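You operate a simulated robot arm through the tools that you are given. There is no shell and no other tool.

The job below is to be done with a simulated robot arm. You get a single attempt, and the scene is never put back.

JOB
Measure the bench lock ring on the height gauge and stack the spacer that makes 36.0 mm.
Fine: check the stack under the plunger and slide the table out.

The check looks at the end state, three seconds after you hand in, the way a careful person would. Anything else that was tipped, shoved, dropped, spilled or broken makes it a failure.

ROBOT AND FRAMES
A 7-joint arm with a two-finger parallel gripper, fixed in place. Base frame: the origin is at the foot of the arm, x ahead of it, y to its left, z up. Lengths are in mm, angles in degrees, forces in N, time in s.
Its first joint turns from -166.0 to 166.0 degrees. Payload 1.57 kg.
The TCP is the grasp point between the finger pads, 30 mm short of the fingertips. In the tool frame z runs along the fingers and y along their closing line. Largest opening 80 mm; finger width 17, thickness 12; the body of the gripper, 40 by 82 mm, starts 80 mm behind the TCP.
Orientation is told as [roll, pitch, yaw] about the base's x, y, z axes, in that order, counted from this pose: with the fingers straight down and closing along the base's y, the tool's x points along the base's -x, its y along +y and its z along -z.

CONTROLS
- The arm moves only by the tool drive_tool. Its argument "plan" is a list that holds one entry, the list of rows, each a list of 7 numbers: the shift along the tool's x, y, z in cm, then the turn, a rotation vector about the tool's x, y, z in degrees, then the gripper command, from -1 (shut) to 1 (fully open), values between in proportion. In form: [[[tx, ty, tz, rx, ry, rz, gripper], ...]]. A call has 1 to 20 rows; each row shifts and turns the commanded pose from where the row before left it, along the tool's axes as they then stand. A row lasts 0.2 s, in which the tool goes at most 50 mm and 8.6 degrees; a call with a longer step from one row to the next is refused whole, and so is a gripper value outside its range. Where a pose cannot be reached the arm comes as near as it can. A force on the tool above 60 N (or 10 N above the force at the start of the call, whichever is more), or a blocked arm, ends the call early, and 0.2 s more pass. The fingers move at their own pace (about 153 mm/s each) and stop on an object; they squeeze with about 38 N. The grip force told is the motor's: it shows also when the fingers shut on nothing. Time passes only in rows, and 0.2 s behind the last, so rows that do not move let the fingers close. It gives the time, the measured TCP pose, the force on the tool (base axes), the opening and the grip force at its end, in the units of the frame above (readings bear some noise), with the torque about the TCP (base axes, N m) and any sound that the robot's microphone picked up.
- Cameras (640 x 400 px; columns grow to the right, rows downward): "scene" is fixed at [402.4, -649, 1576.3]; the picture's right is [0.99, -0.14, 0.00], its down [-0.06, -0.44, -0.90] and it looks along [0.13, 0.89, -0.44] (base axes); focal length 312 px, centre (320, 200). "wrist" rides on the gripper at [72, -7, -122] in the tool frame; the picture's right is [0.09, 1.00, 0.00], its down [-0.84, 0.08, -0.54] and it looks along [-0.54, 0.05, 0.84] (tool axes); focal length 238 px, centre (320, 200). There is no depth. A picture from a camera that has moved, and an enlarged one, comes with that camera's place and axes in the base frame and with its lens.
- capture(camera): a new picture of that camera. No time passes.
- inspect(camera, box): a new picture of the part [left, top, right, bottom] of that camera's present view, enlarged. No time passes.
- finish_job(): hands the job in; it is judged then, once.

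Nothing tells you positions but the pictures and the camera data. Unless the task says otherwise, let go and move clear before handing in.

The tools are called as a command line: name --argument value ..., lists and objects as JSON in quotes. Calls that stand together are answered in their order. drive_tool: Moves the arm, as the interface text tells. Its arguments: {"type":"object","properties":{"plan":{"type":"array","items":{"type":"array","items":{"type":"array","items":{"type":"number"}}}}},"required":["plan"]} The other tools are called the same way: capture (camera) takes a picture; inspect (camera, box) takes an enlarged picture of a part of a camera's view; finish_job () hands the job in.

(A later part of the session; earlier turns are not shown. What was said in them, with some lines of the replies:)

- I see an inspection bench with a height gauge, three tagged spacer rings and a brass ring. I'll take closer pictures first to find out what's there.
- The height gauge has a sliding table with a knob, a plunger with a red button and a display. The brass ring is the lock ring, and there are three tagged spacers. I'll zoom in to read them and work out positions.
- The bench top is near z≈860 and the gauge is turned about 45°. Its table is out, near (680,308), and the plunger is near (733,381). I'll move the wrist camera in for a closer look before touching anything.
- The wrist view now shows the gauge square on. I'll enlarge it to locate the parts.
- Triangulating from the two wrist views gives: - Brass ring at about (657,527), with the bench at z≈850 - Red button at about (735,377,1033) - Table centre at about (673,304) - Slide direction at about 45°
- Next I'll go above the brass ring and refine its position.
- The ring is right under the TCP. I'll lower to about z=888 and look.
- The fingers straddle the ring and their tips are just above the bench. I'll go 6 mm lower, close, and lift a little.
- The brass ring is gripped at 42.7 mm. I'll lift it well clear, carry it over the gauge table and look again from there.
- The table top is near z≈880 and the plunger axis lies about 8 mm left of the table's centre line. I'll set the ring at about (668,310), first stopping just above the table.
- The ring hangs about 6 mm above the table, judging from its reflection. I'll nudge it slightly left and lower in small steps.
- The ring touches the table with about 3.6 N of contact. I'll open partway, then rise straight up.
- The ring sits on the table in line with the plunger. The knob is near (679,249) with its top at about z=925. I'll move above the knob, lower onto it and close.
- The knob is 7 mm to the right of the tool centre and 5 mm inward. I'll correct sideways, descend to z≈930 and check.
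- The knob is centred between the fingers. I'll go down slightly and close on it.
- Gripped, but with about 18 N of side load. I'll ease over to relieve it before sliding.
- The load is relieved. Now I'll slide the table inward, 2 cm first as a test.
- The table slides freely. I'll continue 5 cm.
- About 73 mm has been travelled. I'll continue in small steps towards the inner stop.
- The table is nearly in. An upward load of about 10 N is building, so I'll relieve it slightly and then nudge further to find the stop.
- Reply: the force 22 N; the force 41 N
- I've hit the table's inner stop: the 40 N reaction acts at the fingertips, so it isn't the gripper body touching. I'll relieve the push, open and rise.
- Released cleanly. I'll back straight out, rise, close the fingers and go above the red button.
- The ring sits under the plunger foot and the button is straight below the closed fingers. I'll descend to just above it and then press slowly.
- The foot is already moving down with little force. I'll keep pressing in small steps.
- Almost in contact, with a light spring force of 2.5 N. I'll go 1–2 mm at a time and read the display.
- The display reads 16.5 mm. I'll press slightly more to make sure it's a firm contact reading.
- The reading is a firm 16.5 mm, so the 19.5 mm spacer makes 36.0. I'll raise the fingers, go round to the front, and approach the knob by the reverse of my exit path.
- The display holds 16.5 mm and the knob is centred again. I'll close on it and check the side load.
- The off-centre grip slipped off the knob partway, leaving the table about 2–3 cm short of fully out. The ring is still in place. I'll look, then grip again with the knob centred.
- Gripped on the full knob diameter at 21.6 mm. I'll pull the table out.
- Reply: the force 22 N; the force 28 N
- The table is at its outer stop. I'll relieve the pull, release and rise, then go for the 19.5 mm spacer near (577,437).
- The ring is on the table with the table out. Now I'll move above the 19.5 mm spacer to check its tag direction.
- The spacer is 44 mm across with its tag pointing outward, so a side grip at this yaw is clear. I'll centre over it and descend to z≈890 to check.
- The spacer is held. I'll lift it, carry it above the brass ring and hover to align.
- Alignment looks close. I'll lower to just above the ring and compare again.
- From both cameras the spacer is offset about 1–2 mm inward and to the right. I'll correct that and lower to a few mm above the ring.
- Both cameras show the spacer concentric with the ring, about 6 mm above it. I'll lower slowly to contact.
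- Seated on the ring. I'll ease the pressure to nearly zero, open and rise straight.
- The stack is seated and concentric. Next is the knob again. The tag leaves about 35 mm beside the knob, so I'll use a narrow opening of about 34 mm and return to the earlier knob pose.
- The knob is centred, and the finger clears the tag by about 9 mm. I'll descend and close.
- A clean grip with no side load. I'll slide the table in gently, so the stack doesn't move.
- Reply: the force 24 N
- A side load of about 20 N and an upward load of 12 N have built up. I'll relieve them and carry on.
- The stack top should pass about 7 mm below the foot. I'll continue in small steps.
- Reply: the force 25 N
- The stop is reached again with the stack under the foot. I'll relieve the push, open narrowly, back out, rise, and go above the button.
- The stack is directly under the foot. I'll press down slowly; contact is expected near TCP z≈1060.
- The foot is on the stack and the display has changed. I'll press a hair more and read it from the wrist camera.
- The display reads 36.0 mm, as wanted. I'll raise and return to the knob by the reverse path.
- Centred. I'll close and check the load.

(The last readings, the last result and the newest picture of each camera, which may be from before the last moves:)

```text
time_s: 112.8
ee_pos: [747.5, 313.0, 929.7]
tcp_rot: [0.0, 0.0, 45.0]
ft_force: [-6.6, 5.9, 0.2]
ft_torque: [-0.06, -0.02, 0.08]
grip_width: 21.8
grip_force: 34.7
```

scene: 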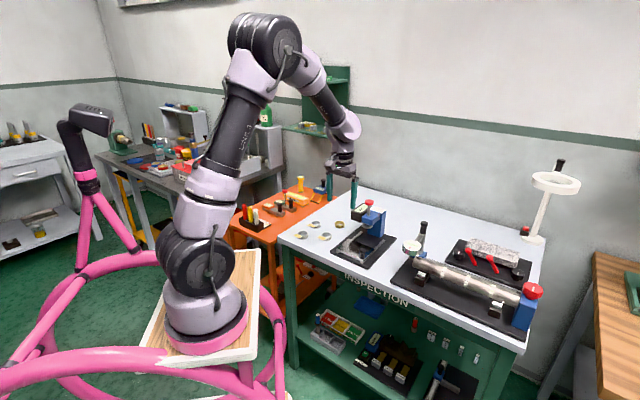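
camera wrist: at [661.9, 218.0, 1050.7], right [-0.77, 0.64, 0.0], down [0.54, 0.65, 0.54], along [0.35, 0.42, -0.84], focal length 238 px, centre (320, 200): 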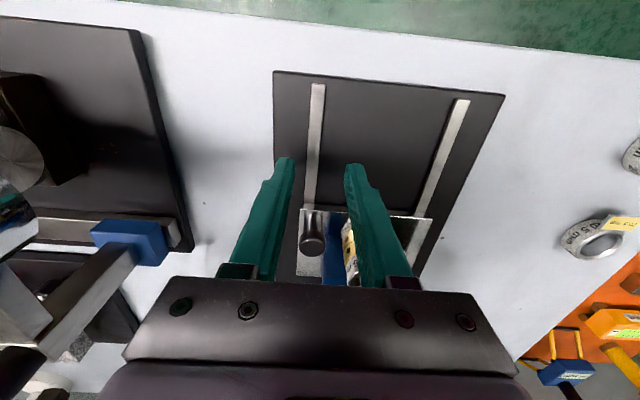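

drive_tool --plan '[[[0, 0.1, 0, 0, 0, 0, -1], [0.2, 0, 0, 0, 0, 0, -1], [0.3, 0, 0, 0, 0, 0, -1], [0.4, 0, 0, 0, 0, 0, -1], [0.4, 0, 0, 0, 0, 0, -1], [0.4, 0, 0, 0, 0, 0, -1], [0.4, 0, 0, 0, 0, 0, -1], [0.4, 0, 0, 0, 0, 0, -1], [0.3, 0, 0, 0, 0, 0, -1], [0, 0, 0, 0, 0, 0, -1]]]'

inspect --camera "scene" --box '[335, 190, 405, 260]'

```text
time_s: 115.0
ee_pos: [725.6, 291.1, 930.1]
tcp_rot: [-0.1, 0.2, 45.0]
ft_force: [-6.4, 5.6, -0.4]
ft_torque: [-0.18, -0.02, 0.01]
grip_width: 21.8
grip_force: 35.0
```

```text
5.71 times, centred on (370, 225) of scene
camera zoom: at [402.4, -649.0, 1576.3], right [0.99, -0.14, 0.0], down [-0.06, -0.44, -0.9], along [0.13, 0.89, -0.44], focal length 1786 px, centre (34, 57)
```

zoom: 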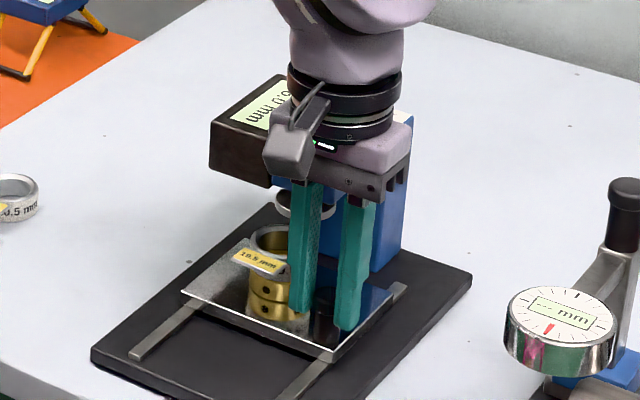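

The grip holds and the table comes out with the stack steady. I'll continue.

drive_tool --plan '[[[0.2, 0.05, 0, 0, 0, 0, -1], [0.3, 0, 0, 0, 0, 0, -1], [0.4, 0, 0, 0, 0, 0, -1], [0.4, 0, 0, 0, 0, 0, -1], [0.4, 0, 0, 0, 0, 0, -1], [0.4, 0, 0, 0, 0, 0, -1], [0.4, 0, 0, 0, 0, 0, -1], [0.3, 0, 0, 0, 0, 0, -1], [0, 0, 0, 0, 0, 0, -1]]]'

drive_tool --plan '[[[0.2, 0, 0, 0, 0, 0, -1], [0.3, 0, 0, 0, 0, 0, -1], [0.3, 0, 0, 0, 0, 0, -1], [0.3, 0, 0, 0, 0, 0, -1], [0.3, 0, 0, 0, 0, 0, -1], [0.3, 0, 0, 0, 0, 0, -1], [0.3, 0, 0, 0, 0, 0, -1], [0, 0, 0, 0, 0, 0, -1]]]'

inspect --camera "scene" --box '[335, 190, 405, 260]'

```text
time_s: 117.0
ee_pos: [708.2, 272.7, 930.4]
tcp_rot: [-0.1, -0.2, 45.0]
ft_force: [6.6, -6.3, 17.8]
ft_torque: [-0.03, 0.01, -0.04]
grip_width: 21.5
grip_force: 34.7
```

```text
time_s: 118.8
ee_pos: [692.5, 257.5, 930.2]
tcp_rot: [0.0, 0.0, 44.9]
ft_force: [11.2, -12.3, -0.4]
ft_torque: [-0.15, -0.93, 0.0]
grip_width: 21.6
grip_force: 34.9
```

```text
5.71 times, centred on (370, 225) of scene
camera zoom: at [402.4, -649.0, 1576.3], right [0.99, -0.14, 0.0], down [-0.06, -0.44, -0.9], along [0.13, 0.89, -0.44], focal length 1786 px, centre (34, 57)
```

zoom: 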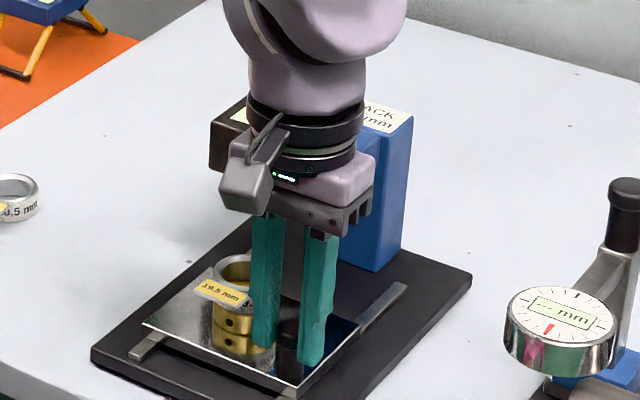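

drive_tool --plan '[[[0, -0.12, 0, 0, 0, 0, -1], [0.3, 0, 0, 0, 0, 0, -1], [0.3, 0, 0, 0, 0, 0, -1], [0.3, 0, 0, 0, 0, 0, -1], [0.3, 0, 0, 0, 0, 0, -1], [0, 0, 0, 0, 0, 0, -1]]]'

drive_tool --plan '[[[0.2, 0, 0, 0, 0, 0, -1], [0, 0, 0, 0, 0, 0, -1]]]'

drive_tool --plan '[[[0.2, 0, 0, 0, 0, 0, -1], [0, 0, 0, 0, 0, 0, -1]]]'

```text
time_s: 120.2
ee_pos: [684.8, 249.5, 930.6]
tcp_rot: [0.0, 0.0, 44.9]
ft_force: [-2.0, 1.3, 2.3]
ft_torque: [-0.71, 0.42, 0.0]
grip_width: 21.8
grip_force: 34.3
```

```text
time_s: 120.8
ee_pos: [682.1, 247.2, 930.5]
tcp_rot: [0.0, 0.0, 45.1]
ft_force: [-4.4, 2.6, 0.2]
ft_torque: [0.4, -0.67, 0.09]
grip_width: 21.9
grip_force: 34.1
```

```text
time_s: 121.4
ee_pos: [680.0, 246.4, 931.0]
tcp_rot: [0.0, 0.0, 45.0]
ft_force: [-4.6, 1.0, 0.1]
ft_torque: [-0.02, -0.23, 0.09]
grip_width: 21.5
grip_force: 34.9
```

drive_tool --plan '[[[0.15, 0, 0, 0, 0, 0, -1], [0, 0, 0, 0, 0, 0, -1]]]'

drive_tool --plan '[[[0.15, 0, 0, 0, 0, 0, -1], [0, 0, 0, 0, 0, 0, -1]]]'

inspect --camera "scene" --box '[325, 200, 395, 270]'

```text
time_s: 122.0
ee_pos: [679.9, 245.9, 929.2]
tcp_rot: [0.0, 0.0, 45.0]
ft_force: [-2.4, 1.8, 0.3]
ft_torque: [-0.59, 0.19, -0.05]
grip_width: 21.7
grip_force: 34.7
```

```text
time_s: 122.6
ee_pos: [679.8, 245.8, 929.9]
tcp_rot: [0.0, 0.0, 45.1]
ft_force: [1.7, 7.1, -0.6]
ft_torque: [0.03, -0.32, -0.05]
grip_width: 21.4
grip_force: 34.8
```

```text
5.71 times, centred on (360, 235) of scene
camera zoom: at [402.4, -649.0, 1576.3], right [0.99, -0.14, 0.0], down [-0.06, -0.44, -0.9], along [0.13, 0.89, -0.44], focal length 1786 px, centre (91, 0)
```

zoom: 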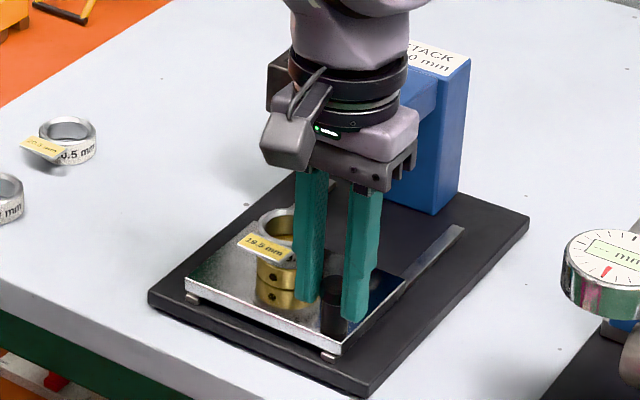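

drive_tool --plan '[[[0.15, 0, 0, 0, 0, 0, -1], [0, 0, 0, 0, 0, 0, -1]]]'

drive_tool --plan '[[[-0.12, 0, 0, 0, 0, 0, -1], [0, 0, 0, 0, 0, 0, -1]]]'

```text
time_s: 123.2
ee_pos: [680.4, 244.1, 929.8]
tcp_rot: [0.1, -0.2, 45.1]
ft_force: [11.2, 16.5, 0.5]
ft_torque: [0.77, -0.25, 0.02]
grip_width: 21.6
grip_force: 34.8
```

```text
time_s: 123.8
ee_pos: [678.9, 244.0, 930.1]
tcp_rot: [0.1, 0.0, 45.1]
ft_force: [3.6, 16.2, 0.8]
ft_torque: [0.08, -0.15, 0.04]
grip_width: 21.4
grip_force: 34.6
```

The table is back at its outer stop. I'll release narrowly, rise straight up, and back away to a clear place.

drive_tool --plan '[[[-0.08, 0.05, 0, 0, 0, 0, -1], [0, 0, 0, 0, 0, 0, -1], [0, 0, 0, 0, 0, 0, -0.15], [0, 0, 0, 0, 0, 0, -0.15], [0, 0, 0, 0, 0, 0, -0.15], [0, 0, -1, 0, 0, 0, -0.15], [0, 0, -3, 0, 0, 0, -0.15], [0, 0, -4, 0, 0, 0, -0.15], [0, 0, -4, 0, 0, 0, -0.15], [0, 0, -4, 0, 0, 0, -0.15], [0, 0, -4, 0, 0, 0, -0.15], [3, 0, -2, 0, 0, 0, -0.15], [3, 0, 0, 0, 0, 0, 0], [3, 0, 0, 0, 0, 0, 0], [0, 0, 0, 0, 0, 0, 0]]]'

capture --camera "wrist"

capture --camera "scene"

inspect --camera "scene" --box '[325, 190, 405, 270]'

inspect --camera "scene" --box '[340, 220, 380, 260]'

```text
time_s: 127.0
ee_pos: [617.3, 181.9, 1150.0]
tcp_rot: [0.1, 0.1, 45.1]
ft_force: [-0.3, -0.2, 0.2]
ft_torque: [-0.03, -0.02, 0.01]
grip_width: 39.6
grip_force: 0.2
```

```text
taken
camera wrist: at [571.0, 126.2, 1270.5], right [-0.77, 0.64, 0.0], down [0.54, 0.65, 0.54], along [0.35, 0.42, -0.84], focal length 238 px, centre (320, 200)
```

wrist: 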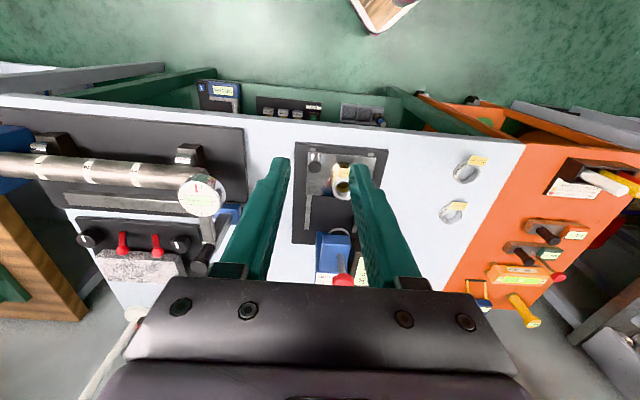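

```text
taken
```

scene: 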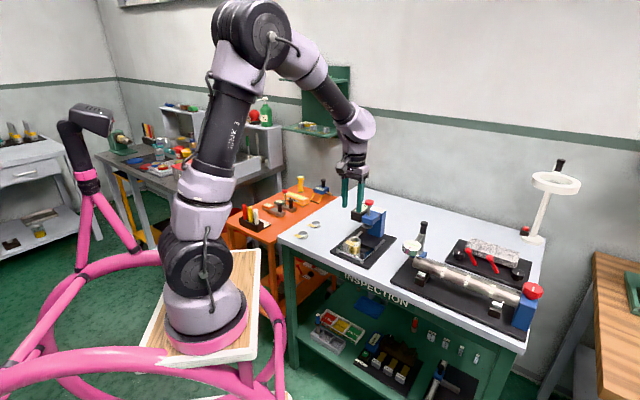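

```text
5.00 times, centred on (365, 230) of scene
camera zoom: at [402.4, -649.0, 1576.3], right [0.99, -0.14, 0.0], down [-0.06, -0.44, -0.9], along [0.13, 0.89, -0.44], focal length 1562 px, centre (95, 50)
```

zoom: 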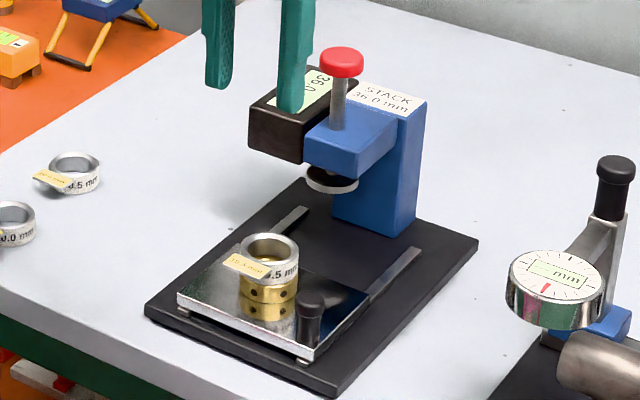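

```text
10.00 times, centred on (360, 240) of scene
camera zoom: at [402.4, -649.0, 1576.3], right [0.99, -0.14, 0.0], down [-0.06, -0.44, -0.9], along [0.13, 0.89, -0.44], focal length 3125 px, centre (-80, -200)
```

zoom: 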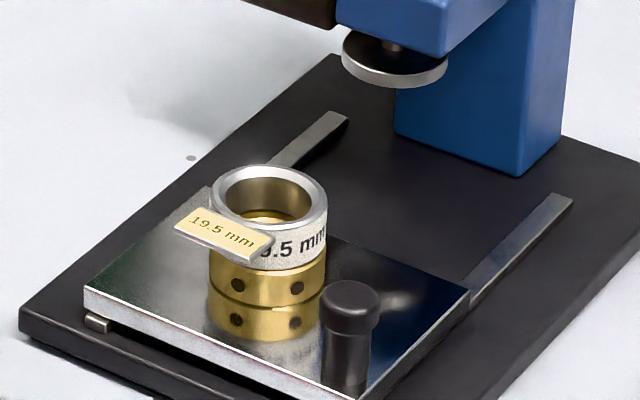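

The 19.5 mm spacer sits squarely on the lock ring, the table is fully out, the display holds 36.0 mm and the plunger is up. The other spacers are where they were and the arm is clear, so I'm handing in.

finish_job

```text
The job is handed in.
```

The lock ring measured 16.5 mm on the height gauge, so I stacked the 19.5 mm spacer on it. With the stack under the plunger, the gauge read 36.0 mm.

I then slid the table back out to its stop with the stack still in place. The plunger is up, the display still shows the 36.0 reading, and the arm is clear of the bench. The 20.0 and 20.5 mm spacers were not touched.

The gripper slipped off the table knob once, while I was pulling the table out after the first measurement. I gripped it again and finished the pull. The ring stayed upright on the table and nothing else was disturbed.
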